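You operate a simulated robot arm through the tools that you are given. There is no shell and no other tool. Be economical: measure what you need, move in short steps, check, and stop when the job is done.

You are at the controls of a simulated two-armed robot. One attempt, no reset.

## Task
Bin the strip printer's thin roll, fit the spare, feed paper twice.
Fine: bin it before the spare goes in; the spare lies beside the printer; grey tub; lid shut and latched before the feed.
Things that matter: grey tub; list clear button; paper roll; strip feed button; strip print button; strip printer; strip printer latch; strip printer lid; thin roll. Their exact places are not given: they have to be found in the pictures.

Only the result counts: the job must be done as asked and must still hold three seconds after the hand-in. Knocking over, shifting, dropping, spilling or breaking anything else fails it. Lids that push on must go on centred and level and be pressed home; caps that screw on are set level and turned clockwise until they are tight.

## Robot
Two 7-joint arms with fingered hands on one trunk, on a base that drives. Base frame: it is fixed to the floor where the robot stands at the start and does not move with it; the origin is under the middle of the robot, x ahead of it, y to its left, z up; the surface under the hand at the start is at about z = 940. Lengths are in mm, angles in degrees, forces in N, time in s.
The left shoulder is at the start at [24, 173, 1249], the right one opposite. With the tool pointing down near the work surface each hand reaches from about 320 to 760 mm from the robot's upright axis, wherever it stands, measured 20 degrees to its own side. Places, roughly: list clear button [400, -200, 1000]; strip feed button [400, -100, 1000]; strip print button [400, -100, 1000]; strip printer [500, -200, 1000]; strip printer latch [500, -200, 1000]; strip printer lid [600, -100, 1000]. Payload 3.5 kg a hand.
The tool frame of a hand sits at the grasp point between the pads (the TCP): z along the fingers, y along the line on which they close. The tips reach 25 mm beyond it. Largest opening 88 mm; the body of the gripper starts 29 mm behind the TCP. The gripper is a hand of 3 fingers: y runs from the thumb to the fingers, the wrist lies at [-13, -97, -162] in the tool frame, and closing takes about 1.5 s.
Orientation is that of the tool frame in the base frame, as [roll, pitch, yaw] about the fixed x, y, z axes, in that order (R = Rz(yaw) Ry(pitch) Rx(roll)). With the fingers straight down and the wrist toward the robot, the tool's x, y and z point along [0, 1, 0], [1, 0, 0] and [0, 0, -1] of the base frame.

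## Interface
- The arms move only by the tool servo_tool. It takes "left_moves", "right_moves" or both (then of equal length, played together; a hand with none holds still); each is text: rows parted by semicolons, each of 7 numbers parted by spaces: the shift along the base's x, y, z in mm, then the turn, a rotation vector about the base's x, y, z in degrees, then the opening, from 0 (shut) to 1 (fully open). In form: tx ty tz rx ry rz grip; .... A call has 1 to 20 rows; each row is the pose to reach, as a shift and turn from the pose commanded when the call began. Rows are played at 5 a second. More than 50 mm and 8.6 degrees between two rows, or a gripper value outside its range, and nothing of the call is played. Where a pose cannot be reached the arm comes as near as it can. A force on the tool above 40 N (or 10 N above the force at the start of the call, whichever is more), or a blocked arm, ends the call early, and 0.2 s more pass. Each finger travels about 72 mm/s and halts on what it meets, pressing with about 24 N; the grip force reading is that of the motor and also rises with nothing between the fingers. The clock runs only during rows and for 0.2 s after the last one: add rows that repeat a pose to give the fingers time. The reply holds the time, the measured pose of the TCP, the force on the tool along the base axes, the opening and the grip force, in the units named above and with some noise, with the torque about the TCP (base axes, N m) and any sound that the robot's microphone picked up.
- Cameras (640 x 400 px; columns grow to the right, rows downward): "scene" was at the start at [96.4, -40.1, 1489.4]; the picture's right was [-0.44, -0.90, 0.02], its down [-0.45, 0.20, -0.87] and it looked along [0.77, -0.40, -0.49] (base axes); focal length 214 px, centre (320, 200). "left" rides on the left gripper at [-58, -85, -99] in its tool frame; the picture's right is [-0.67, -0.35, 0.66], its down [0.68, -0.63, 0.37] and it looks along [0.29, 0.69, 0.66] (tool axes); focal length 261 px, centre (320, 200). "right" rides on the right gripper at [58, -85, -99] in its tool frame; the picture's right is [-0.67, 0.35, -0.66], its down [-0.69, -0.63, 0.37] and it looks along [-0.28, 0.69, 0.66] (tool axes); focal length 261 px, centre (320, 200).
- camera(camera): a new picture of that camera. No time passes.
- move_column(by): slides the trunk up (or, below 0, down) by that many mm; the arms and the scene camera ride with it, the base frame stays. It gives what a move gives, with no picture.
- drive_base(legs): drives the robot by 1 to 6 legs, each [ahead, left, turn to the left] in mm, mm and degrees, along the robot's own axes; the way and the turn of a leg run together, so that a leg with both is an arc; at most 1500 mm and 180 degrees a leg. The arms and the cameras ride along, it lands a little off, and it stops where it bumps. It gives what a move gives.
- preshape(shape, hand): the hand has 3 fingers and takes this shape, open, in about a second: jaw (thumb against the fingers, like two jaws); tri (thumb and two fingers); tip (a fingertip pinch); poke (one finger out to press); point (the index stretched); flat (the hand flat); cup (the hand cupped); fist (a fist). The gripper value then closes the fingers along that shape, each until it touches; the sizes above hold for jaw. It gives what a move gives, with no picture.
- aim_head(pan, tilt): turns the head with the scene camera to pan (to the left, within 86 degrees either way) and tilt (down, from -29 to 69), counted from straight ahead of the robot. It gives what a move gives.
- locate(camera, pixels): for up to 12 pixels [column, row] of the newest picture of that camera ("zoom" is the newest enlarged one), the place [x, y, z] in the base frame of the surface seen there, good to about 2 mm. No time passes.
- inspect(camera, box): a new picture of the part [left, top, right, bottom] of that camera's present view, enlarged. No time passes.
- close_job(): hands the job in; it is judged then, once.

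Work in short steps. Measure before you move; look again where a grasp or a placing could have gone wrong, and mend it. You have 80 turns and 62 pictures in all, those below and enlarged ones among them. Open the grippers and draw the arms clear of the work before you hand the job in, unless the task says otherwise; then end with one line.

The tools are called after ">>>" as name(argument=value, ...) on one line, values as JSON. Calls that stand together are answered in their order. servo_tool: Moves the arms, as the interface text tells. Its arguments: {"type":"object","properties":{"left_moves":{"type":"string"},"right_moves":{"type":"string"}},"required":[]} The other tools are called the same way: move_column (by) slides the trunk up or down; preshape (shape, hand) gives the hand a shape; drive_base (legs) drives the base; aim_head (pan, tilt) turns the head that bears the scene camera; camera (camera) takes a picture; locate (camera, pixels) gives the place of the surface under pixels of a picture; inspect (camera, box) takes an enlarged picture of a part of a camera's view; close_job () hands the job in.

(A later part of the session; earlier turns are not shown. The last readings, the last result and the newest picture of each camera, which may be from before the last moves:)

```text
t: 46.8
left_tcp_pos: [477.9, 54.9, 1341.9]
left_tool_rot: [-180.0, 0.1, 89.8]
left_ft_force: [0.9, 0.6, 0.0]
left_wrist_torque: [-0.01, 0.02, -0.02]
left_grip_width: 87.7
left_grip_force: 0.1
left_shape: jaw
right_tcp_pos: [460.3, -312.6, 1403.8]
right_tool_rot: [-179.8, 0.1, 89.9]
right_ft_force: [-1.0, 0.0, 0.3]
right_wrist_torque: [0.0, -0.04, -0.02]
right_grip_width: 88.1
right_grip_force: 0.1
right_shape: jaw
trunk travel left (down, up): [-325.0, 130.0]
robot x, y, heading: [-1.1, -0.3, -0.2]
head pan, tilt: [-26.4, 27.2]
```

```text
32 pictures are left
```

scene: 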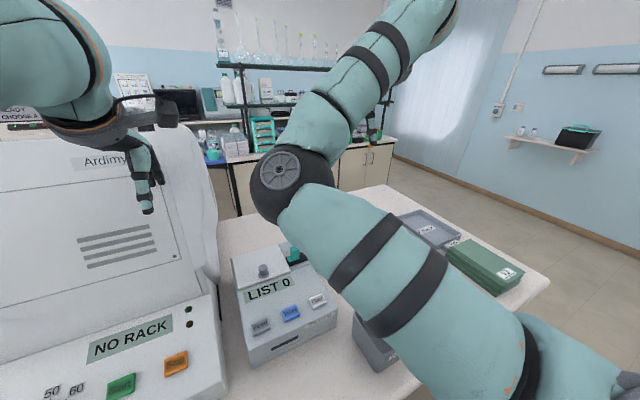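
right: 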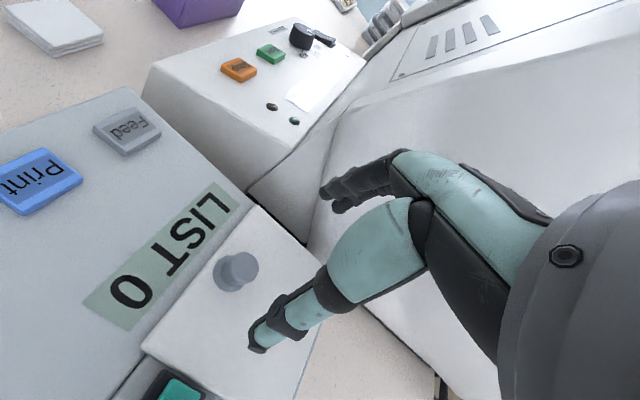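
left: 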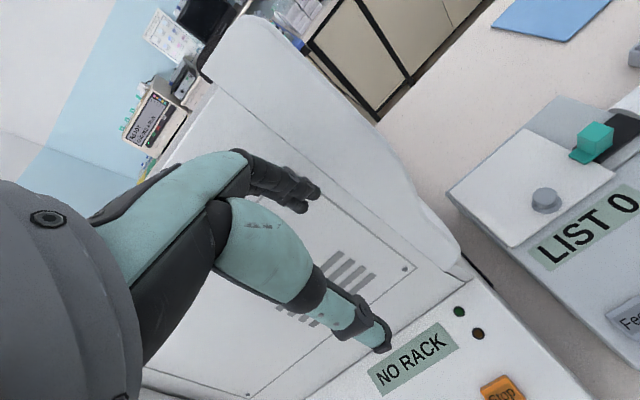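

The right hand is tool-down again, though with the elbow on its left side. I take the left arm back and left to make room, and move the right hand to above the knob.

>>> servo_tool(left_moves="-20 10 15 0 0 0 1; -45 30 30 0 0 0 1; -70 50 40 0 0 0 1; -95 75 50 0 0 0 1; -115 100 60 0 0 0 1; -130 120 60 0 0 0 1; -130 130 60 0 0 0 1; -130 130 60 0 0 0 1")

>>> servo_tool(right_moves="7 25 -30 0 0 0 1; 14 50 -60 0 0 0 1; 21 75 -90 0 0 0 1; 28 100 -120 0 0 0 1; 35 125 -150 0 0 0 1; 42 150 -180 0 0 0 1; 49 175 -210 0 0 0 1; 55 200 -240 0 0 0 1; 59 216 -264 0 0 0 1; 59 216 -264 0 0 0 1")

>>> camera(camera="scene")

```text
t: 48.6
left_tcp_pos: [348.8, 185.8, 1402.5]
left_tool_rot: [180.0, 0.1, 89.8]
left_ft_force: [0.2, 0.5, -0.3]
left_wrist_torque: [0.02, 0.0, 0.03]
left_grip_width: 87.5
left_grip_force: 0.0
left_shape: jaw
right_tcp_pos: [461.1, -313.0, 1403.1]
right_tool_rot: [180.0, 0.0, 89.9]
right_ft_force: [0.7, -0.9, -0.7]
right_wrist_torque: [0.01, -0.01, 0.01]
right_grip_width: 87.8
right_grip_force: 0.0
right_shape: jaw
trunk travel left (down, up): [-325.0, 130.0]
robot x, y, heading: [-2.6, 2.3, -0.1]
head pan, tilt: [-26.4, 27.2]
```

```text
t: 49.3
left_tcp_pos: [347.9, 185.3, 1401.2]
left_tool_rot: [179.9, 0.0, 89.9]
left_ft_force: [0.5, 0.3, 0.2]
left_wrist_torque: [0.01, 0.01, -0.01]
left_grip_width: 87.8
left_grip_force: 0.1
left_shape: jaw
right_tcp_pos: [461.8, -335.5, 1352.8]
right_tool_rot: [177.6, -4.5, 80.5]
right_ft_force: [0.4, 0.5, -0.3]
right_wrist_torque: [-0.01, -0.01, 0.0]
right_grip_width: 87.8
right_grip_force: 0.1
right_shape: jaw
trunk travel left (down, up): [-325.0, 130.0]
robot x, y, heading: [0.1, -3.2, -0.3]
head pan, tilt: [-26.4, 27.2]
stopped in row 3 (right hand): the arm was blocked; the commanded pose is now the measured one
```

```text
31 pictures are left
```

scene: 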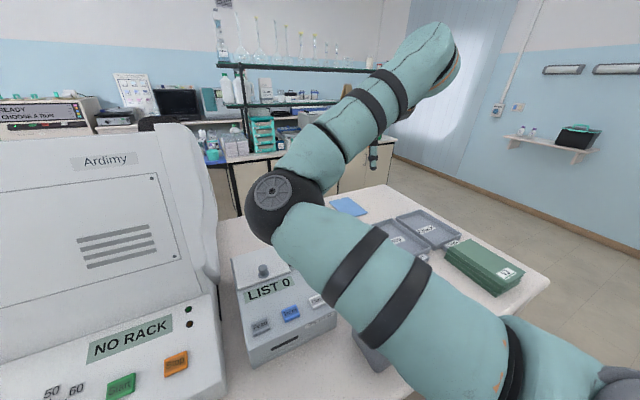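

This arm pose is blocked by its own limits. I move the right hand out to the right to unload it, then decide which arm to use.

>>> servo_tool(right_moves="0 -30 10 0 0 0 1; 0 -60 20 0 0 0 1; 0 -90 30 0 0 0 1; 0 -120 40 0 0 0 1; 0 -150 50 0 0 0 1; 0 -180 50 0 0 0 1; 0 -210 50 0 0 0 1; 0 -240 50 0 0 0 1; 0 -240 50 0 0 0 1")

>>> camera(camera="scene")

>>> locate(camera="scene", pixels=[[165, 130], [215, 200], [200, 300], [140, 350], [60, 200], [180, 160], [210, 270], [20, 360]])

```text
t: 51.3
left_tcp_pos: [348.1, 186.4, 1402.1]
left_tool_rot: [-180.0, 0.0, 89.7]
left_ft_force: [0.4, 0.0, 0.6]
left_wrist_torque: [0.01, 0.0, 0.01]
left_grip_width: 87.9
left_grip_force: 0.1
left_shape: jaw
right_tcp_pos: [460.3, -572.0, 1404.1]
right_tool_rot: [177.7, -4.4, 80.7]
right_ft_force: [-0.5, 0.3, -0.4]
right_wrist_torque: [-0.03, -0.01, -0.04]
right_grip_width: 87.7
right_grip_force: 0.1
right_shape: jaw
trunk travel left (down, up): [-325.0, 130.0]
robot x, y, heading: [0.4, -4.1, -0.2]
head pan, tilt: [-26.4, 27.2]
```

```text
30 pictures are left
```

scene: 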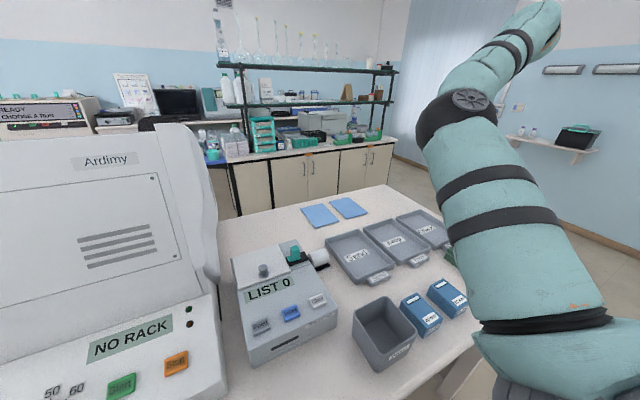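

```text
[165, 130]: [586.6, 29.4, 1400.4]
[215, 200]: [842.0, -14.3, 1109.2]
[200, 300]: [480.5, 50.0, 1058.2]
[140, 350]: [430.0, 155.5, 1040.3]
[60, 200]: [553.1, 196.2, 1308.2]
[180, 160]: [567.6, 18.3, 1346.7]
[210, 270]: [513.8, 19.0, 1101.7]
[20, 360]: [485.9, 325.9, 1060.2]
```

The right arm is out of the way. The left arm is still in its natural pose, so I'll drive the base 300 mm to the right and work with the left hand.

>>> drive_base(legs=[[0, -300, 0]])

>>> aim_head(pan=0, tilt=40)

>>> camera(camera="scene")

```text
t: 53.3
left_tcp_pos: [348.2, -108.8, 1402.7]
left_tool_rot: [180.0, 0.2, 89.8]
left_ft_force: [0.0, -0.4, -0.3]
left_wrist_torque: [-0.02, -0.03, -0.02]
left_grip_width: 87.6
left_grip_force: 0.1
left_shape: jaw
right_tcp_pos: [460.0, -866.8, 1405.1]
right_tool_rot: [177.6, -4.4, 80.6]
right_ft_force: [-0.2, -0.1, 0.1]
right_wrist_torque: [-0.03, -0.01, -0.03]
right_grip_width: 87.6
right_grip_force: 0.0
right_shape: jaw
trunk travel left (down, up): [-325.0, 130.0]
robot x, y, heading: [1.7, -294.7, -0.2]
head pan, tilt: [-26.4, 27.2]
```

```text
t: 54.2
left_tcp_pos: [347.3, -112.0, 1401.4]
left_tool_rot: [-179.9, 0.0, 89.7]
left_ft_force: [0.0, -0.3, 0.3]
left_wrist_torque: [-0.01, 0.01, -0.01]
left_grip_width: 88.0
left_grip_force: 0.1
left_shape: jaw
right_tcp_pos: [458.6, -869.6, 1403.5]
right_tool_rot: [177.6, -4.5, 80.7]
right_ft_force: [0.5, 0.5, 0.1]
right_wrist_torque: [0.01, -0.01, 0.01]
right_grip_width: 87.4
right_grip_force: 0.1
right_shape: jaw
trunk travel left (down, up): [-325.0, 130.0]
robot x, y, heading: [-0.8, -297.5, -0.5]
head pan, tilt: [0.0, 40.0]
```

```text
29 pictures are left
```

scene: 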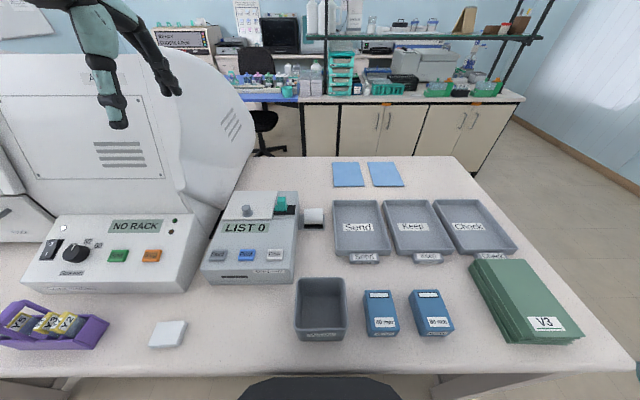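

Good view. I check the knob and the lid corners again from here.

>>> inspect(camera="scene", box=[190, 170, 350, 300])

>>> servo_tool(left_moves="25 2 -35 0 0 0 1; 50 4 -70 0 0 0 1; 75 6 -105 0 0 0 1; 100 8 -140 0 0 0 1; 125 10 -175 0 0 0 1; 145 12 -210 0 0 0 1; 160 14 -240 0 0 0 1; 173 15 -264 0 0 0 1; 173 15 -264 0 0 0 1")

>>> camera(camera="left")

```text
3.08 times, centred on (270, 235) of scene
```

zoom: 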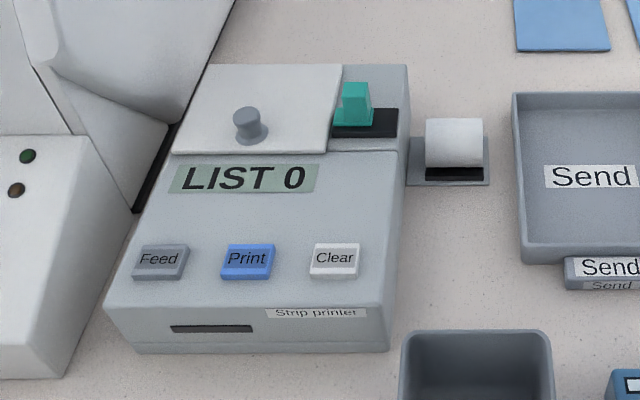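

```text
t: 56.2
left_tcp_pos: [519.8, -97.0, 1138.3]
left_tool_rot: [-180.0, 0.0, 89.7]
left_ft_force: [0.0, 0.5, 0.8]
left_wrist_torque: [0.0, -0.02, -0.03]
left_grip_width: 87.5
left_grip_force: 0.1
left_shape: jaw
right_tcp_pos: [459.0, -869.1, 1405.6]
right_tool_rot: [177.6, -4.5, 80.7]
right_ft_force: [0.2, -0.4, 0.3]
right_wrist_torque: [0.0, 0.01, 0.0]
right_grip_width: 87.8
right_grip_force: 0.1
right_shape: jaw
trunk travel left (down, up): [-325.0, 130.0]
robot x, y, heading: [-0.7, -297.3, -0.6]
head pan, tilt: [0.0, 40.0]
```

```text
27 pictures are left
```

left: 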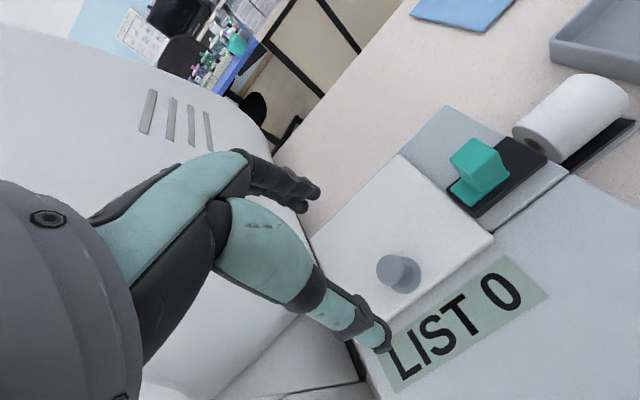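

The hand is right above the knob. I lower to z 1057 and close.

>>> servo_tool(left_moves="0 1 -30 0 0 0 1; 0 1 -60 0 0 0 1; 0 1 -81 0 0 0 1; 0 1 -81 0 0 0 0.5; 0 1 -81 0 0 0 0.1; 0 1 -81 0 0 0 0.05; 0 1 -81 0 0 0 0.05; 0 1 -81 0 0 0 0.05; 0 1 -81 0 0 0 0.05")

>>> camera(camera="left")

```text
t: 58.2
left_tcp_pos: [521.3, -93.7, 1057.1]
left_tool_rot: [-180.0, 0.0, 89.7]
left_ft_force: [0.3, 1.7, -0.4]
left_wrist_torque: [0.09, -0.01, 0.0]
left_grip_width: 12.5
left_grip_force: 24.5
left_shape: jaw
right_tcp_pos: [458.3, -868.5, 1404.0]
right_tool_rot: [177.6, -4.5, 80.7]
right_ft_force: [0.2, 0.1, 0.5]
right_wrist_torque: [0.0, 0.03, 0.04]
right_grip_width: 87.8
right_grip_force: 0.0
right_shape: jaw
trunk travel left (down, up): [-325.0, 130.0]
robot x, y, heading: [-2.2, -301.6, -0.5]
head pan, tilt: [0.0, 40.0]
```

```text
26 pictures are left
```

left: 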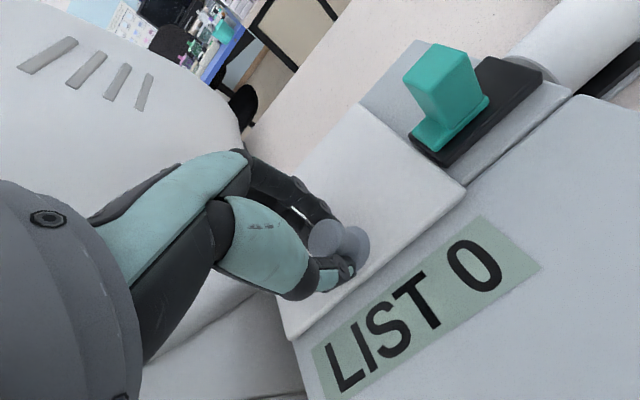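

Gripped at 12.5 mm. I lift along the arc to 24°.

>>> servo_tool(left_moves="3 0 7 0 4 0 0.05; 6 0 13.5 0 8 0 0.05; 10 0 20 0 12 0 0.05; 14 0 26 0 16 0 0.05; 18.4 0 32 0 20 0 0.05; 23.3 0 37.5 0 24 0 0.05; 23.3 0 37.5 0 24 0 0.05")

```text
t: 59.8
left_tcp_pos: [543.3, -93.2, 1094.2]
left_tool_rot: [-156.0, 0.2, 89.8]
left_ft_force: [-2.8, 6.1, 1.7]
left_wrist_torque: [0.08, 0.05, 0.03]
left_grip_width: 12.1
left_grip_force: 24.2
left_shape: jaw
right_tcp_pos: [458.0, -866.6, 1405.9]
right_tool_rot: [177.4, -4.4, 80.7]
right_ft_force: [0.9, 0.6, 0.8]
right_wrist_torque: [0.0, 0.01, 0.0]
right_grip_width: 87.9
right_grip_force: 0.1
right_shape: jaw
trunk travel left (down, up): [-325.0, 130.0]
robot x, y, heading: [-1.5, -301.5, -0.3]
head pan, tilt: [0.0, 40.0]
```

No trouble at 24°. I continue to 40°.

>>> servo_tool(left_moves="5.2 0 5.5 0 4 0 0.05; 10.9 0 10.1 0 8 0 0.05; 16.7 0 14.5 0 12 0 0.05; 23.3 0 18.4 0 16 0 0.05")

>>> camera(camera="scene")

```text
t: 60.8
left_tcp_pos: [565.3, -93.3, 1112.9]
left_tool_rot: [-139.9, 0.2, 89.8]
left_ft_force: [-4.4, 7.5, 4.1]
left_wrist_torque: [0.19, 0.07, -0.07]
left_grip_width: 12.3
left_grip_force: 24.6
left_shape: jaw
right_tcp_pos: [458.0, -868.7, 1405.4]
right_tool_rot: [177.5, -4.5, 80.7]
right_ft_force: [0.6, 0.4, 0.2]
right_wrist_torque: [0.04, 0.01, -0.01]
right_grip_width: 87.5
right_grip_force: 0.1
right_shape: jaw
trunk travel left (down, up): [-325.0, 130.0]
robot x, y, heading: [-1.5, -297.0, -0.4]
head pan, tilt: [0.0, 40.0]
```

```text
25 pictures are left
```

scene: 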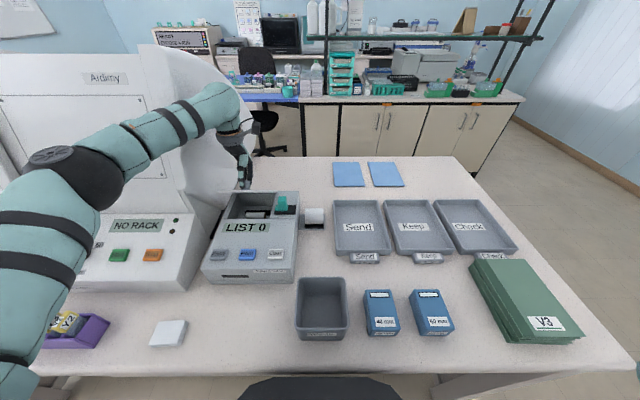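

The arm copes well and the lid is at about 40°. I continue to 60°.

>>> servo_tool(left_moves="6.6 0 3.4 0 4 0 0.05; 13.3 0 6.4 0 8 0 0.05; 20.2 0 9 0 12 0 0.05; 27.3 0 11.2 0 16 0 0.05; 34.6 0 12.7 0 20 0 0.05")

>>> inspect(camera="scene", box=[130, 60, 350, 280])

```text
t: 62.0
left_tcp_pos: [541.0, -78.1, 1129.0]
left_tool_rot: [-121.8, 0.7, 89.9]
left_ft_force: [0.2, -0.4, 0.1]
left_wrist_torque: [-0.02, -0.01, 0.0]
left_grip_width: 9.6
left_grip_force: 24.0
left_shape: jaw
left hand out of reach, approached as far as the arm can: row 3, 4, 5
right_tcp_pos: [456.3, -872.4, 1402.9]
right_tool_rot: [177.5, -4.7, 80.7]
right_ft_force: [-0.5, -0.1, 1.0]
right_wrist_torque: [0.01, -0.03, -0.01]
right_grip_width: 88.0
right_grip_force: 0.0
right_shape: jaw
trunk travel left (down, up): [-325.0, 130.0]
robot x, y, heading: [1.4, -299.5, -0.2]
head pan, tilt: [0.0, 40.0]
```

```text
1.82 times, centred on (240, 170) of scene
```

zoom: 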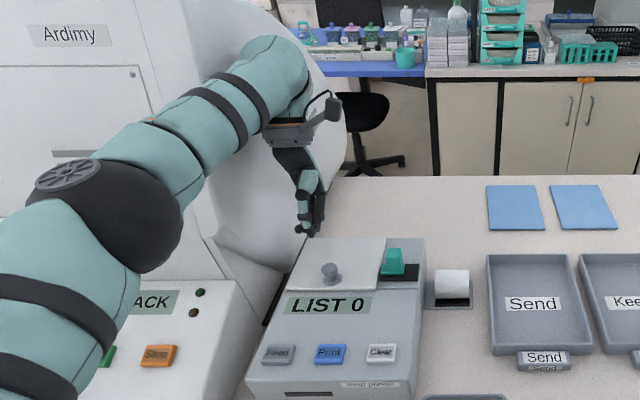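

Past about 50° the arm runs out of reach and the lid fell shut again. I immediately retrace to the last good pose (tilt 40°) before the elbow locks.

>>> servo_tool(left_moves="5 -3 0 0 -4 0 0.3; 10 -6 0 0 -8 0 0.6; 15 -9 0 0 -12 0 0.6; 19 -12 5 0 -16 0 0.6; 24 -15 5 0 -20 0 0.6; 14 -15 20 0 -28 0 0.6; 4 -15 35 0 -36 0 0.6; -6 -15 45 0 -44 0 0.6; -16 -15 50 0 -52 0 0.6; -20 -15 50 0 -58 0 0.6; -20 -15 50 0 -58 0 0.6")

>>> camera(camera="scene")

```text
t: 64.4
left_tcp_pos: [523.1, -88.8, 1179.8]
left_tool_rot: [-178.1, 0.1, 89.7]
left_ft_force: [0.6, 0.4, 0.3]
left_wrist_torque: [0.01, 0.01, -0.01]
left_grip_width: 52.5
left_grip_force: 0.0
left_shape: jaw
right_tcp_pos: [459.5, -869.4, 1403.9]
right_tool_rot: [177.6, -4.5, 80.7]
right_ft_force: [0.1, 0.2, 0.5]
right_wrist_torque: [0.01, 0.0, 0.02]
right_grip_width: 87.9
right_grip_force: 0.0
right_shape: jaw
trunk travel left (down, up): [-325.0, 130.0]
robot x, y, heading: [-1.5, -297.0, -0.3]
head pan, tilt: [0.0, 40.0]
```

```text
23 pictures are left
```

scene: 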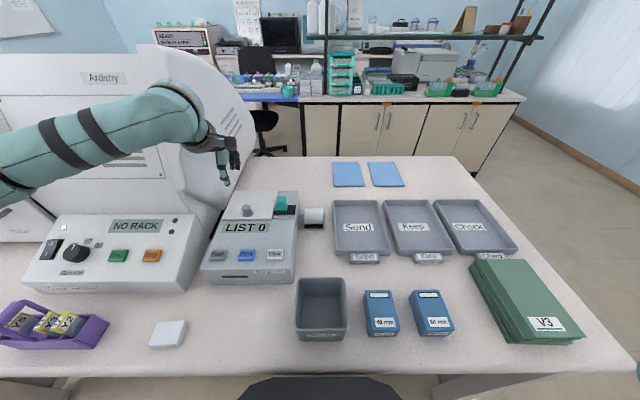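

Recovered with the elbow bent. To gain reach I consider driving forward, so I measure the table's front edge.

>>> locate(camera="scene", pixels=[[200, 368], [300, 370], [320, 385], [440, 368], [200, 385], [172, 334]])

```text
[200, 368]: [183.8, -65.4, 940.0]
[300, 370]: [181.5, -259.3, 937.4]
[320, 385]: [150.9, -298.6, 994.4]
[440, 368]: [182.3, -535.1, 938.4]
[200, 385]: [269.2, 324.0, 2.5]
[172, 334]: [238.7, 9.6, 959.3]
```

The front is only ~25 mm away, so driving is no help. New plan: grip and lift to 44° as before, then open the fingers a little and draw the lid over with the thumb hooked under the knob's head, reducing tilt to stay in reach. First the grip and lift.

>>> servo_tool(left_moves="-2 -6 -45 0 -1.9 0 1; -2 -6 -90 0 -1.9 0 1; -2 -6 -122.5 0 -1.9 0 1; -2 -6 -122.5 0 -1.9 0 0.4; -2 -6 -122.5 0 -1.9 0 0.05; -2 -6 -122.5 0 -1.9 0 0.05; -2 -6 -122.5 0 -1.9 0 0.05; -2 -6 -122.5 0 -1.9 0 0.05; -2 -6 -122.5 0 -1.9 0 0.05; 1 -6 -115.5 0 2.1 0 0.05; 4 -6 -109 0 6.1 0 0.05; 8 -6 -102.5 0 10.1 0 0.05; 12 -6 -96.5 0 14.1 0 0.05; 16.4 -6 -90.5 0 18.1 0 0.05; 21.3 -6 -85 0 22.1 0 0.05; 26.5 -6 -79.5 0 26.1 0 0.05; 32.2 -6 -74.9 0 30.1 0 0.05; 38 -6 -70.5 0 34.1 0 0.05; 44.6 -6 -66.6 0 38.1 0 0.05; 51.2 -6 -63.3 0 42.1 0 0.05")

>>> inspect(camera="scene", box=[180, 120, 340, 260])

```text
t: 68.6
left_tcp_pos: [573.1, -93.3, 1116.7]
left_tool_rot: [-135.8, 0.2, 89.7]
left_ft_force: [-3.1, 4.4, 3.6]
left_wrist_torque: [0.06, 0.1, -0.04]
left_grip_width: 11.7
left_grip_force: 24.0
left_shape: jaw
right_tcp_pos: [457.6, -867.2, 1404.0]
right_tool_rot: [177.6, -4.5, 80.8]
right_ft_force: [-0.7, 0.2, 0.1]
right_wrist_torque: [-0.01, 0.0, -0.02]
right_grip_width: 87.5
right_grip_force: 0.1
right_shape: jaw
trunk travel left (down, up): [-325.0, 130.0]
robot x, y, heading: [0.1, -296.9, -0.4]
head pan, tilt: [0.0, 40.0]
```

```text
2.86 times, centred on (260, 190) of scene
```

zoom: 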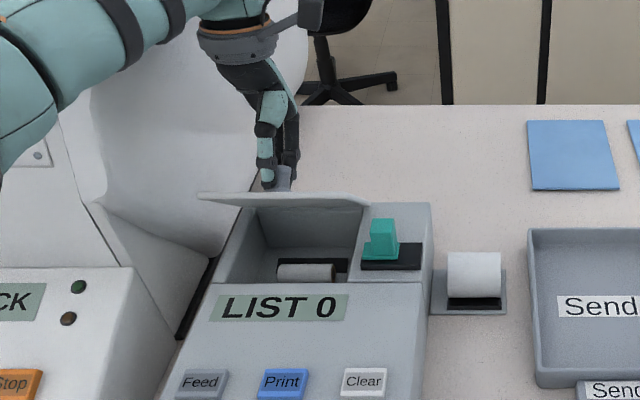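

Lid is at 44°, roll seen inside. Now the thumb-hook sweep.

>>> servo_tool(left_moves="6 0 2 0 -1 0 0.1; 12 0 3 0 -2 0 0.2; 17.5 0 5.5 0 -3.5 0 0.24; 22.6 0 7.5 0 -5 0 0.27; 28 0 9.6 0 -6.5 0 0.3; 33.7 0 11.6 0 -8 0 0.34; 39.5 0 13.5 0 -9.5 0 0.38; 45.1 0 15.2 0 -11 0 0.41; 54.3 0 19.9 0 -14 0 0.41; 63.3 0 23.7 0 -17 0 0.41; 72.5 0 26.8 0 -20 0 0.41; 81.2 0 29.5 0 -24 0 0.41; 89.5 0 30 0 -27 0 0.41; 97.7 0 29.6 0 -30 0 0.41; 106 0 28 0 -32 0 0.41")

>>> inspect(camera="scene", box=[180, 120, 340, 260])

```text
t: 71.8
left_tcp_pos: [676.6, -95.9, 1149.8]
left_tool_rot: [-168.3, 0.1, 89.8]
left_ft_force: [4.0, 1.0, 30.9]
left_wrist_torque: [0.0, 1.27, -0.02]
left_grip_width: 43.0
left_grip_force: 0.1
left_shape: jaw
right_tcp_pos: [454.1, -871.0, 1404.4]
right_tool_rot: [177.5, -4.6, 80.6]
right_ft_force: [-0.3, -0.1, -0.1]
right_wrist_torque: [-0.01, 0.01, -0.01]
right_grip_width: 87.8
right_grip_force: 0.2
right_shape: jaw
trunk travel left (down, up): [-325.0, 130.0]
robot x, y, heading: [-0.1, -296.3, -0.5]
head pan, tilt: [0.0, 40.0]
```

```text
2.86 times, centred on (260, 190) of scene
```

zoom: 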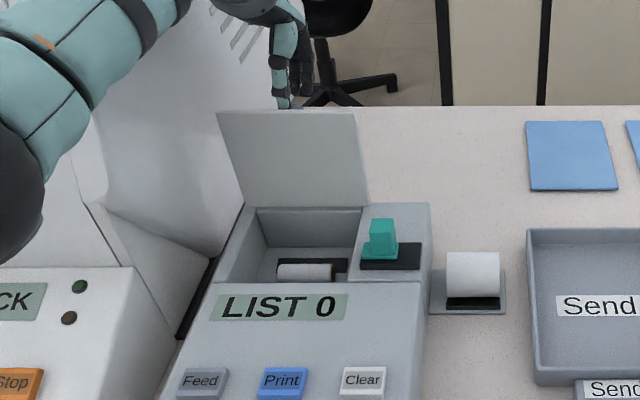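

The lid is up. I check its lean: top edge versus hinge.

>>> locate(camera="zoom", pixels=[[230, 118], [340, 118], [250, 190], [350, 190], [300, 160], [305, 272], [305, 245], [335, 270], [280, 275], [300, 225], [345, 225], [250, 262]])

```text
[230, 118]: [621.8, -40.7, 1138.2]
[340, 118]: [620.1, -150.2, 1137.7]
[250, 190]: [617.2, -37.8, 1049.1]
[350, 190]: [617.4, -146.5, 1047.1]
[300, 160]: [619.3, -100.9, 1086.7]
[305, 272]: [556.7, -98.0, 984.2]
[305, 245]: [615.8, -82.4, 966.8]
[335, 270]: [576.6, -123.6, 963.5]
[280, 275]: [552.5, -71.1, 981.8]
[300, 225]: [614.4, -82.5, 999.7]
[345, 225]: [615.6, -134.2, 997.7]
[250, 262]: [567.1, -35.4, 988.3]
```

The lid leans about 2° past vertical and the hand presses down on it. I ease up a little while nudging it further back, then rise clear.

>>> servo_tool(left_moves="3 0 4 0 0 0 0.41; 7 0 8 0 0 0 0.41; 11 0 10 0 0 0 0.41; 13 0 14 0 0 0 0.45; 13 0 30 0 0 0 0.5; 13 0 60 0 0 0 0.5; 10 0 90 0 0 0 0.5; -20 0 110 0 -5 0 0.6; -60 0 110 0 -12 0 0.6; -60 0 110 0 -12 0 0.6")

>>> inspect(camera="scene", box=[180, 120, 340, 260])

```text
t: 74.0
left_tcp_pos: [618.1, -93.5, 1255.2]
left_tool_rot: [-179.9, 0.0, 89.7]
left_ft_force: [-0.3, 0.1, 0.5]
left_wrist_torque: [-0.01, 0.01, 0.01]
left_grip_width: 52.6
left_grip_force: 0.2
left_shape: jaw
left hand out of reach, approached as far as the arm can: row 6, 7
right_tcp_pos: [458.6, -870.1, 1403.5]
right_tool_rot: [177.6, -4.6, 80.8]
right_ft_force: [0.5, -0.5, -0.3]
right_wrist_torque: [0.01, -0.02, -0.01]
right_grip_width: 88.1
right_grip_force: 0.1
right_shape: jaw
trunk travel left (down, up): [-325.0, 130.0]
robot x, y, heading: [-1.5, -294.4, 0.0]
head pan, tilt: [0.0, 40.0]
```

```text
2.86 times, centred on (260, 190) of scene
```

zoom: 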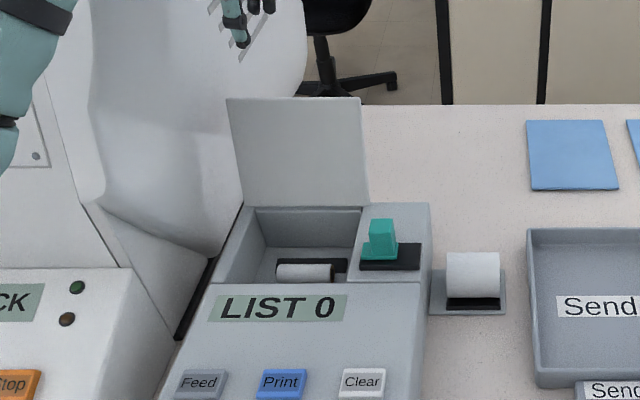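

The lid stands open by itself. Now I position the left hand above the bay to see the thin roll.

>>> servo_tool(left_moves="-15 0 -20 0 0 0 0.6; -30 0 -45 0 0 0 0.6; -45 -1 -70 0 0 0 0.6; -56 -2 -95 0 0 0 0.6; -60 -3 -115 0 0 0 0.6; -60 -3 -115 0 0 0 0.6")

>>> camera(camera="left")

>>> inspect(camera="scene", box=[220, 180, 330, 250])

```text
t: 75.4
left_tcp_pos: [558.6, -98.1, 1139.8]
left_tool_rot: [-179.9, 0.1, 89.7]
left_ft_force: [0.7, -0.1, -0.3]
left_wrist_torque: [-0.02, 0.0, 0.0]
left_grip_width: 52.6
left_grip_force: 0.0
left_shape: jaw
right_tcp_pos: [458.4, -869.7, 1403.9]
right_tool_rot: [177.5, -4.4, 80.7]
right_ft_force: [-0.5, 0.0, -0.6]
right_wrist_torque: [0.01, -0.03, 0.01]
right_grip_width: 88.1
right_grip_force: 0.0
right_shape: jaw
trunk travel left (down, up): [-325.0, 130.0]
robot x, y, heading: [-3.7, -298.6, -0.5]
head pan, tilt: [0.0, 40.0]
```

```text
19 pictures are left
```

left: 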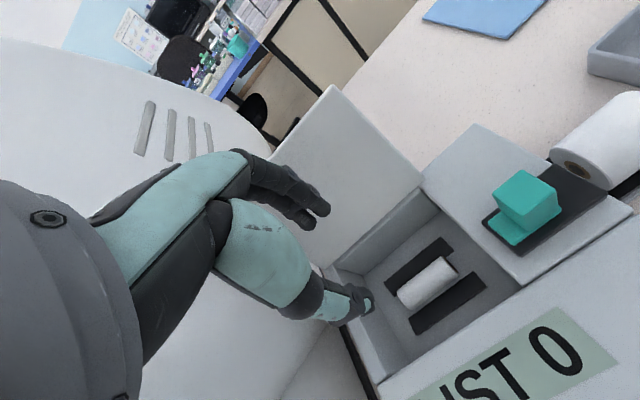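

```text
5.71 times, centred on (275, 215) of scene
```

zoom: 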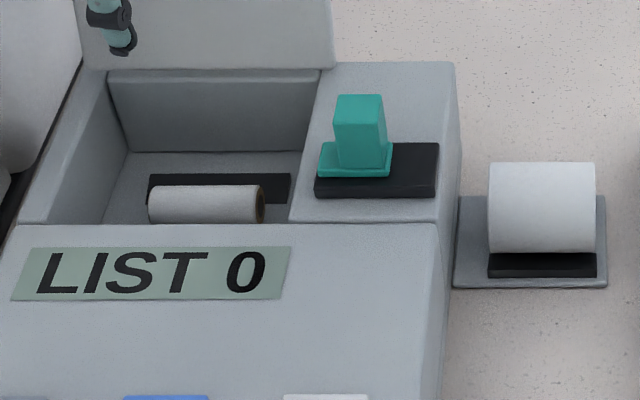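

The thin roll sits between two black rails. I measure it and the rails from the left picture.

>>> locate(camera="left", pixels=[[428, 280], [403, 294], [450, 268], [445, 290], [415, 270], [440, 300], [432, 325], [475, 285], [395, 280], [440, 245], [470, 250], [380, 330]])

>>> locate(camera="zoom", pixels=[[205, 190], [155, 192], [255, 190], [205, 210], [262, 205], [490, 180], [540, 170], [592, 180], [540, 210], [540, 240], [540, 262], [600, 280]])

```text
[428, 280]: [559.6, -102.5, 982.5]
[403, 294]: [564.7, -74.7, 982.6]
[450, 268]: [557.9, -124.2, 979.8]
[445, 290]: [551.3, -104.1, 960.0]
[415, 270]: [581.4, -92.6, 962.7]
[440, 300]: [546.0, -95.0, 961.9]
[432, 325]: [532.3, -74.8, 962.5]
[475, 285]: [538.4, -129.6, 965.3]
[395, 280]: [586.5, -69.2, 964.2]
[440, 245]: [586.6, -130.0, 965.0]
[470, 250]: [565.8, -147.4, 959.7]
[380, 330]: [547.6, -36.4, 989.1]
```

```text
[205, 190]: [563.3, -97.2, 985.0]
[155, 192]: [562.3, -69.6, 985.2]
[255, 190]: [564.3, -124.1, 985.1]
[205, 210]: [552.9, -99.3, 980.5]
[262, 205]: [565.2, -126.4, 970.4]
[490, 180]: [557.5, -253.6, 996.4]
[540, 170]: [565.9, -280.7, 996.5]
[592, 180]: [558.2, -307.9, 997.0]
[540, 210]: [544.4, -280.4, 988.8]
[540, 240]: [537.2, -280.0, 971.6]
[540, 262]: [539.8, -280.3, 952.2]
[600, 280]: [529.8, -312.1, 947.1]
```

Thin roll: centre (562,-98), top 985, about 25 mm thick. I descend to z 992 and close.

>>> servo_tool(left_moves="3 0 -40 0 0 0 0.6; 3 0 -80 0 0 0 0.6; 3 0 -110 0 0 0 0.6; 3 0 -130 0 0 0 0.6; 3 0 -148 0 0 0 0.6; 3 0 -148 0 0 0 0.3; 3 0 -148 0 0 0 0.1; 3 0 -148 0 0 0 0.1; 3 0 -148 0 0 0 0.1; 3 0 -148 0 0 0 0.1")

>>> camera(camera="left")

```text
t: 77.6
left_tcp_pos: [559.6, -99.7, 992.3]
left_tool_rot: [180.0, 0.0, 89.7]
left_ft_force: [-7.3, -1.1, 6.5]
left_wrist_torque: [-0.03, 0.38, 0.11]
left_grip_width: 9.2
left_grip_force: 0.0
left_shape: jaw
right_tcp_pos: [455.6, -869.0, 1404.2]
right_tool_rot: [177.5, -4.5, 80.6]
right_ft_force: [-0.1, 0.2, 0.5]
right_wrist_torque: [-0.03, -0.01, 0.01]
right_grip_width: 87.8
right_grip_force: 0.1
right_shape: jaw
trunk travel left (down, up): [-325.0, 130.0]
robot x, y, heading: [-2.3, -298.0, -0.3]
head pan, tilt: [0.0, 40.0]
```

```text
17 pictures are left
```

left: 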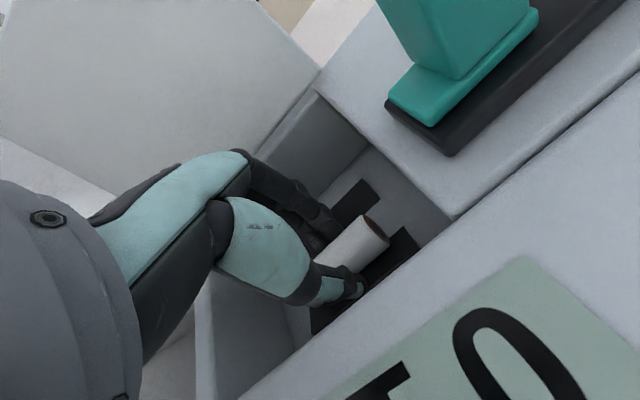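

The reading (9 mm, no grip force) doesn't fit a 25 mm roll, so I look closer.

>>> inspect(camera="left", box=[270, 150, 450, 330])

```text
2.22 times, centred on (360, 240) of left
```

zoom: 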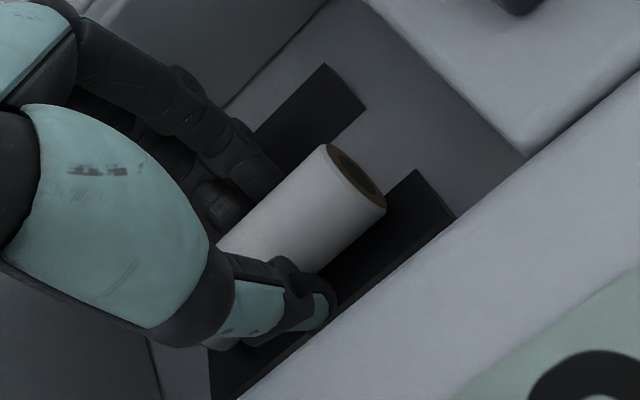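

The roll lies between thumb and fingers. I command full closure, wait, and lift slightly to test the hold.

>>> servo_tool(left_moves="0 0 0 0 0 0 0; 0 0 0 0 0 0 0; 0 0 0 0 0 0 0; 0 0 10 0 0 0 0; 0 0 20 0 0 0 0; 0 0 20 0 0 0 0")

>>> inspect(camera="left", box=[240, 120, 480, 350])

```text
t: 79.0
left_tcp_pos: [562.3, -98.0, 1010.1]
left_tool_rot: [-179.9, 0.0, 89.6]
left_ft_force: [-0.2, 0.9, -0.2]
left_wrist_torque: [-0.03, 0.0, -0.03]
left_grip_width: 6.8
left_grip_force: 24.0
left_shape: jaw
right_tcp_pos: [457.8, -868.6, 1403.4]
right_tool_rot: [177.6, -4.4, 80.7]
right_ft_force: [0.2, -0.3, 0.1]
right_wrist_torque: [0.01, -0.02, 0.02]
right_grip_width: 87.8
right_grip_force: 0.1
right_shape: jaw
trunk travel left (down, up): [-325.0, 130.0]
robot x, y, heading: [-1.4, -299.4, -0.1]
head pan, tilt: [0.0, 40.0]
```

```text
1.74 times, centred on (360, 235) of left
```

zoom: 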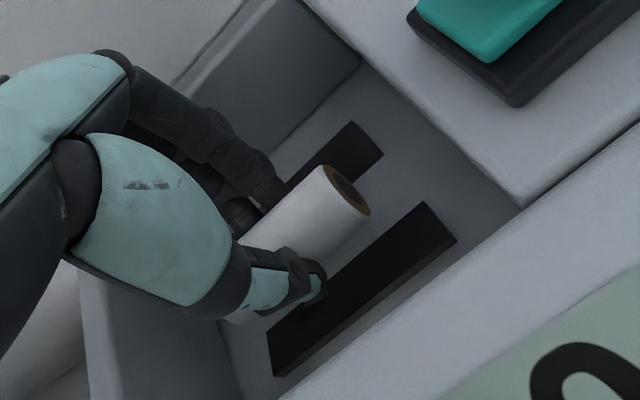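

The roll comes up with the hand. I lift it higher and measure the tub rim.

>>> locate(camera="scene", pixels=[[298, 281], [342, 281], [346, 325], [296, 327], [320, 279], [320, 329], [320, 300]])

>>> servo_tool(left_moves="0 0 30 0 0 0 0; 0 0 60 0 0 0 0; 0 0 90 0 0 0 0; 0 0 120 0 0 0 0; 0 0 150 0 0 0 0; 0 0 150 0 0 0 0")

>>> camera(camera="left")

```text
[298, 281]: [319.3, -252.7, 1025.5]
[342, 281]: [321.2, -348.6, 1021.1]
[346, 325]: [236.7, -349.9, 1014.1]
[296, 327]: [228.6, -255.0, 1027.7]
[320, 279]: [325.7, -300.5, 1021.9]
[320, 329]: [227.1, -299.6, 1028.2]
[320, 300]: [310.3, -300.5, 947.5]
```

```text
t: 80.4
left_tcp_pos: [562.3, -97.0, 1161.7]
left_tool_rot: [-179.9, 0.0, 89.7]
left_ft_force: [0.9, -0.1, 0.4]
left_wrist_torque: [0.03, -0.02, 0.0]
left_grip_width: 6.8
left_grip_force: 24.2
left_shape: jaw
right_tcp_pos: [459.3, -868.1, 1403.4]
right_tool_rot: [177.6, -4.4, 80.7]
right_ft_force: [0.0, 0.9, 0.3]
right_wrist_torque: [-0.03, 0.02, -0.04]
right_grip_width: 88.1
right_grip_force: 0.1
right_shape: jaw
trunk travel left (down, up): [-325.0, 130.0]
robot x, y, heading: [-2.0, -295.9, -0.5]
head pan, tilt: [0.0, 40.0]
```

```text
14 pictures are left
```

left: 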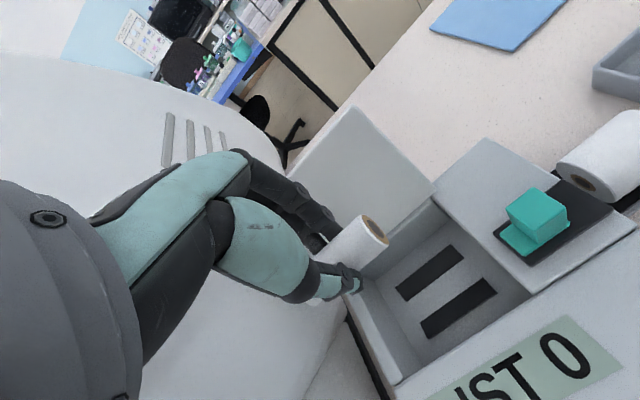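

Held. The tub centre is about (276,-300), rim at 1022, too near the robot, so I back the base up 100 mm and go 60 mm to the right.

>>> drive_base(legs=[[-100, -60, 0]])

```text
t: 81.7
left_tcp_pos: [463.4, -157.2, 1159.7]
left_tool_rot: [-179.8, 0.2, 89.6]
left_ft_force: [0.7, 0.0, -0.5]
left_wrist_torque: [-0.01, 0.01, 0.03]
left_grip_width: 7.0
left_grip_force: 23.5
left_shape: jaw
right_tcp_pos: [359.1, -928.3, 1403.7]
right_tool_rot: [177.7, -4.4, 80.5]
right_ft_force: [-0.2, -0.9, 0.5]
right_wrist_torque: [0.01, 0.0, 0.01]
right_grip_width: 88.1
right_grip_force: 0.1
right_shape: jaw
trunk travel left (down, up): [-325.0, 130.0]
robot x, y, heading: [-102.3, -357.8, -0.4]
head pan, tilt: [0.0, 40.0]
```

I move over the tub in steps, then lower into it and release gently.

>>> servo_tool(left_moves="-27 -20 0 0 0 0 0; -54 -41 0 0 0 0 0; -81 -61 0 0 0 0 0; -108 -82 0 0 0 0 0; -135 -103 0 0 0 0 0; -162 -124 0 0 0 0 0; -187 -143 0 0 0 0 0; -187 -143 0 0 0 0 0; -187 -143 -40 0 0 0 0; -187 -143 -80 0 0 0 0; -187 -143 -115 0 0 0 0; -187 -143 -145 0 0 0 0; -187 -143 -145 0 0 0 0")

>>> camera(camera="scene")

```text
t: 84.5
left_tcp_pos: [273.7, -302.5, 1016.9]
left_tool_rot: [-179.9, 0.1, 89.6]
left_ft_force: [0.5, -0.1, 0.6]
left_wrist_torque: [0.01, 0.01, -0.04]
left_grip_width: 6.9
left_grip_force: 23.7
left_shape: jaw
right_tcp_pos: [356.1, -929.2, 1404.6]
right_tool_rot: [177.6, -4.5, 80.4]
right_ft_force: [-0.3, -0.1, 0.3]
right_wrist_torque: [0.02, -0.02, -0.04]
right_grip_width: 87.9
right_grip_force: 0.1
right_shape: jaw
trunk travel left (down, up): [-325.0, 130.0]
robot x, y, heading: [-99.7, -356.8, -0.5]
head pan, tilt: [0.0, 40.0]
```

```text
13 pictures are left
```

scene: 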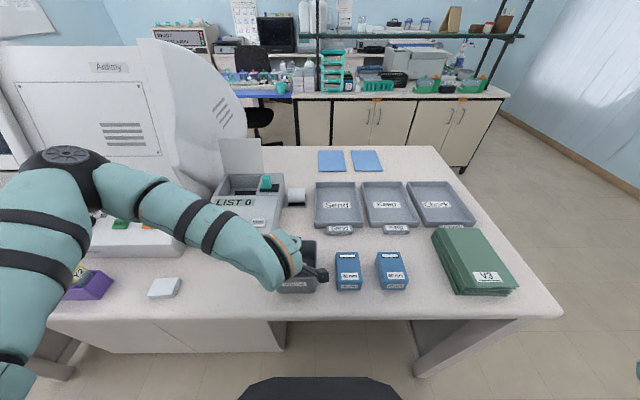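

In the tub with no contact. I open to about 45 mm, wait, and rise straight up, then check.

>>> servo_tool(left_moves="0 0 0 0 0 0 0.25; 0 0 0 0 0 0 0.45; 0 0 0 0 0 0 0.5; 0 0 0 0 0 0 0.5; 0 0 30 0 0 0 0.5; 0 0 65 0 0 0 0.5; 0 0 105 0 0 0 0.5; 0 0 150 0 0 0 0.6; 27 5 150 0 0 0 0.7; 65 10 150 0 0 0 0.8; 65 10 150 0 0 0 0.8")

>>> camera(camera="left")

```text
t: 86.9
left_tcp_pos: [340.2, -293.4, 1166.5]
left_tool_rot: [-179.9, 0.0, 89.6]
left_ft_force: [0.1, -0.2, -0.3]
left_wrist_torque: [-0.01, 0.01, -0.04]
left_grip_width: 70.2
left_grip_force: 0.1
left_shape: jaw
right_tcp_pos: [356.8, -930.4, 1403.7]
right_tool_rot: [177.5, -4.6, 80.5]
right_ft_force: [0.3, 0.5, 0.2]
right_wrist_torque: [-0.02, 0.02, 0.0]
right_grip_width: 88.0
right_grip_force: 0.2
right_shape: jaw
trunk travel left (down, up): [-325.0, 130.0]
robot x, y, heading: [-99.9, -360.2, -0.5]
head pan, tilt: [0.0, 40.0]
```

```text
12 pictures are left
```

left: 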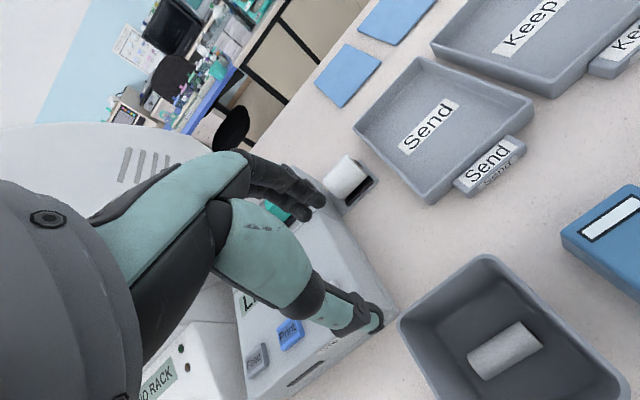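

The thin roll lies in the tub. Now to the spare: centre (560,-282), about 46 mm thick, top 997. I go above it and look.

>>> servo_tool(left_moves="30 2 0 0 0 0 0.9; 65 4 0 0 0 0 0.9; 100 6 0 0 0 0 0.95; 135 8 0 0 0 0 0.95; 170 9 -10 0 0 0 0.95; 200 10 -30 0 0 0 0.95; 220 11 -65 0 0 0 0.95; 220 11 -85 0 0 0 0.95; 220 11 -85 0 0 0 0.95")

>>> camera(camera="left")

```text
t: 88.9
left_tcp_pos: [559.2, -280.1, 1081.8]
left_tool_rot: [-180.0, 0.0, 89.7]
left_ft_force: [0.2, -0.3, -0.2]
left_wrist_torque: [-0.02, -0.01, 0.0]
left_grip_width: 83.1
left_grip_force: 0.1
left_shape: jaw
right_tcp_pos: [356.3, -929.3, 1405.0]
right_tool_rot: [177.6, -4.5, 80.5]
right_ft_force: [0.6, 0.0, 0.8]
right_wrist_torque: [-0.01, -0.01, -0.02]
right_grip_width: 87.8
right_grip_force: 0.0
right_shape: jaw
trunk travel left (down, up): [-325.0, 130.0]
robot x, y, heading: [-102.4, -357.7, -0.7]
head pan, tilt: [0.0, 40.0]
```

```text
11 pictures are left
```

left: 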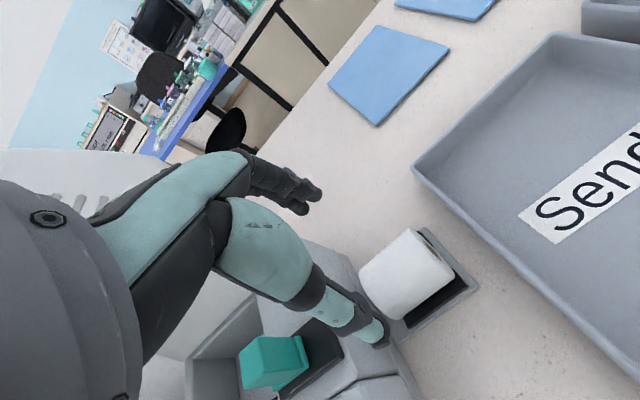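

Aligned. I descend to z 983, close on the roll, and lift slightly.

>>> servo_tool(left_moves="1 -3 -35 0 0 0 0.95; 1 -3 -65 0 0 0 0.95; 1 -3 -85 0 0 0 0.95; 1 -3 -99 0 0 0 0.95; 1 -3 -99 0 0 0 0.6; 1 -3 -99 0 0 0 0.3; 1 -3 -99 0 0 0 0.2; 1 -3 -99 0 0 0 0.2; 1 -3 -99 0 0 0 0.2; 1 -3 -89 0 0 0 0.2; 1 -3 -69 0 0 0 0.2; 1 -3 -69 0 0 0 0.2")

>>> camera(camera="left")

```text
t: 91.5
left_tcp_pos: [560.2, -282.9, 1013.7]
left_tool_rot: [-179.8, 0.0, 89.7]
left_ft_force: [-0.6, -1.1, -1.1]
left_wrist_torque: [0.0, -0.01, -0.01]
left_grip_width: 42.1
left_grip_force: 24.2
left_shape: jaw
right_tcp_pos: [357.2, -928.3, 1403.0]
right_tool_rot: [177.5, -4.4, 80.5]
right_ft_force: [0.5, -0.5, -0.7]
right_wrist_torque: [0.01, 0.01, -0.01]
right_grip_width: 87.9
right_grip_force: 0.1
right_shape: jaw
trunk travel left (down, up): [-325.0, 130.0]
robot x, y, heading: [-101.7, -357.5, -0.5]
head pan, tilt: [0.0, 40.0]
```

```text
10 pictures are left
```

left: 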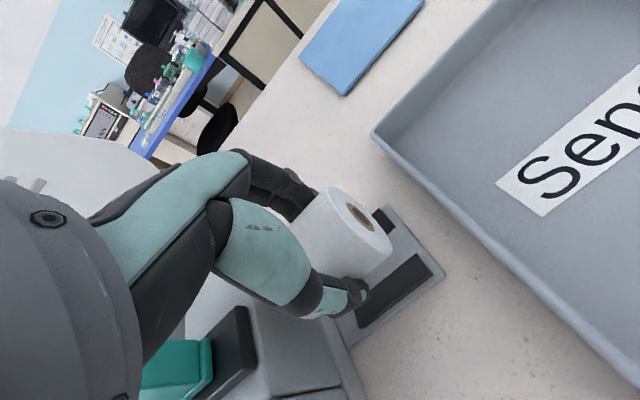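

The spare is held firmly (42 mm). I lift over the latch and carry it above the bay.

>>> servo_tool(left_moves="0 0 35 0 0 0 0.2; 0 0 70 0 0 0 0.2; 0 0 110 0 0 0 0.2; -2 30 125 0 0 0 0.2; -2 65 125 0 0 0 0.2; -2 100 125 0 0 0 0.2; -1 135 125 0 0 0 0.2; 0 165 125 0 0 0 0.2; 1 184 120 0 0 0 0.2; 1 184 90 0 0 0 0.2; 1 184 60 0 0 0 0.2; 1 184 60 0 0 0 0.2")

>>> camera(camera="left")

```text
t: 94.1
left_tcp_pos: [561.5, -99.1, 1071.4]
left_tool_rot: [-179.9, 0.0, 89.6]
left_ft_force: [0.4, 0.7, 0.1]
left_wrist_torque: [-0.02, 0.03, 0.01]
left_grip_width: 42.1
left_grip_force: 23.8
left_shape: jaw
right_tcp_pos: [357.0, -928.8, 1404.2]
right_tool_rot: [177.6, -4.5, 80.5]
right_ft_force: [0.0, 0.8, 0.9]
right_wrist_torque: [0.02, -0.02, -0.04]
right_grip_width: 88.0
right_grip_force: 0.2
right_shape: jaw
trunk travel left (down, up): [-325.0, 130.0]
robot x, y, heading: [-104.9, -358.4, -0.7]
head pan, tilt: [0.0, 40.0]
```

```text
9 pictures are left
```

left: 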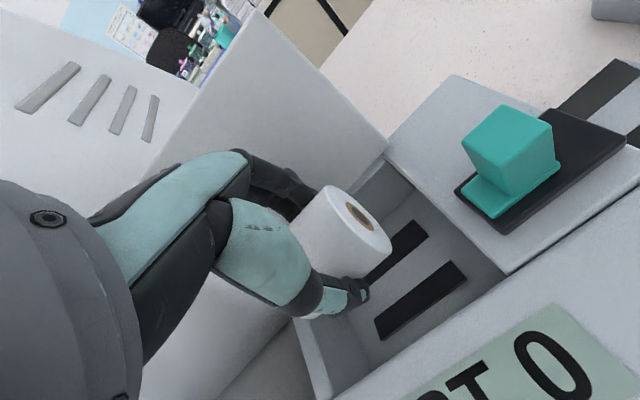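

Aligned over the rails. I lower to about z 993 gently.

>>> servo_tool(left_moves="0 1 -25 0 0 0 0.2; 0 1 -50 0 0 0 0.2; 0 1 -65 0 0 0 0.2; 0 1 -72 0 0 0 0.2; 0 1 -76 0 0 0 0.2; 0 1 -79 0 0 0 0.2; 0 1 -79 0 0 0 0.2")

```text
t: 95.7
left_tcp_pos: [561.0, -98.9, 994.9]
left_tool_rot: [180.0, 0.1, 89.7]
left_ft_force: [0.9, 1.5, 7.9]
left_wrist_torque: [0.03, -0.01, 0.0]
left_grip_width: 41.8
left_grip_force: 23.9
left_shape: jaw
right_tcp_pos: [355.0, -929.8, 1404.3]
right_tool_rot: [177.5, -4.6, 80.5]
right_ft_force: [0.9, 0.6, -0.1]
right_wrist_torque: [0.0, -0.01, -0.01]
right_grip_width: 87.7
right_grip_force: 0.0
right_shape: jaw
trunk travel left (down, up): [-325.0, 130.0]
robot x, y, heading: [-97.2, -357.9, -0.3]
head pan, tilt: [0.0, 40.0]
```

It rests on the rails (8 N). I open moderately and rise clear.

>>> servo_tool(left_moves="0 0 2 0 0 0 0.5; 0 0 2 0 0 0 0.68; 0 0 2 0 0 0 0.68; 0 0 2 0 0 0 0.68; 0 0 30 0 0 0 0.68; 0 0 65 0 0 0 0.68; -5 0 110 0 0 0 0.68; -10 0 155 0 0 0 0.68; -10 0 195 0 0 0 0.68; -10 0 195 0 0 0 0.68")

>>> drive_base(legs=[[97, 50, 0]])

>>> camera(camera="scene")

```text
t: 97.9
left_tcp_pos: [549.7, -98.5, 1186.0]
left_tool_rot: [-179.9, 0.0, 89.6]
left_ft_force: [-0.2, 0.3, 0.0]
left_wrist_torque: [-0.02, 0.01, 0.01]
left_grip_width: 59.8
left_grip_force: 0.1
left_shape: jaw
right_tcp_pos: [356.1, -929.4, 1404.2]
right_tool_rot: [177.6, -4.6, 80.5]
right_ft_force: [0.6, 0.1, 0.5]
right_wrist_torque: [0.01, 0.0, 0.01]
right_grip_width: 87.5
right_grip_force: 0.1
right_shape: jaw
trunk travel left (down, up): [-325.0, 130.0]
robot x, y, heading: [-100.0, -356.4, -0.5]
head pan, tilt: [0.0, 40.0]
```

```text
t: 99.1
left_tcp_pos: [641.4, -54.6, 1186.9]
left_tool_rot: [-179.9, -0.1, 89.4]
left_ft_force: [-0.7, 0.0, -0.3]
left_wrist_torque: [0.01, -0.01, 0.0]
left_grip_width: 59.5
left_grip_force: 0.1
left_shape: jaw
right_tcp_pos: [447.1, -883.6, 1404.4]
right_tool_rot: [177.5, -4.4, 80.5]
right_ft_force: [-0.4, 0.7, -0.6]
right_wrist_torque: [0.02, 0.0, 0.0]
right_grip_width: 88.1
right_grip_force: 0.0
right_shape: jaw
trunk travel left (down, up): [-325.0, 130.0]
robot x, y, heading: [-8.7, -308.8, -0.6]
head pan, tilt: [0.0, 40.0]
stopped in leg 1: the robot was blocked; the commanded pose is now the measured one
```

```text
8 pictures are left
```

scene: 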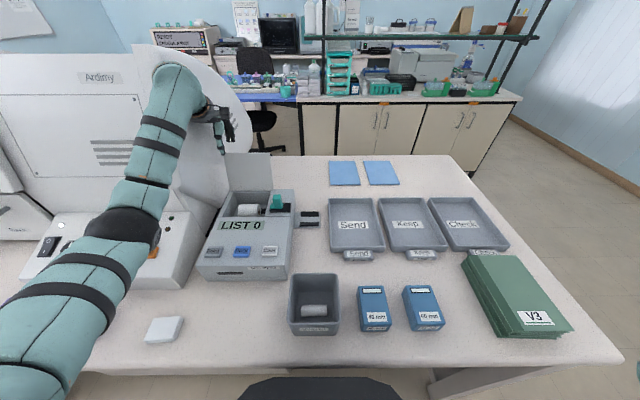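

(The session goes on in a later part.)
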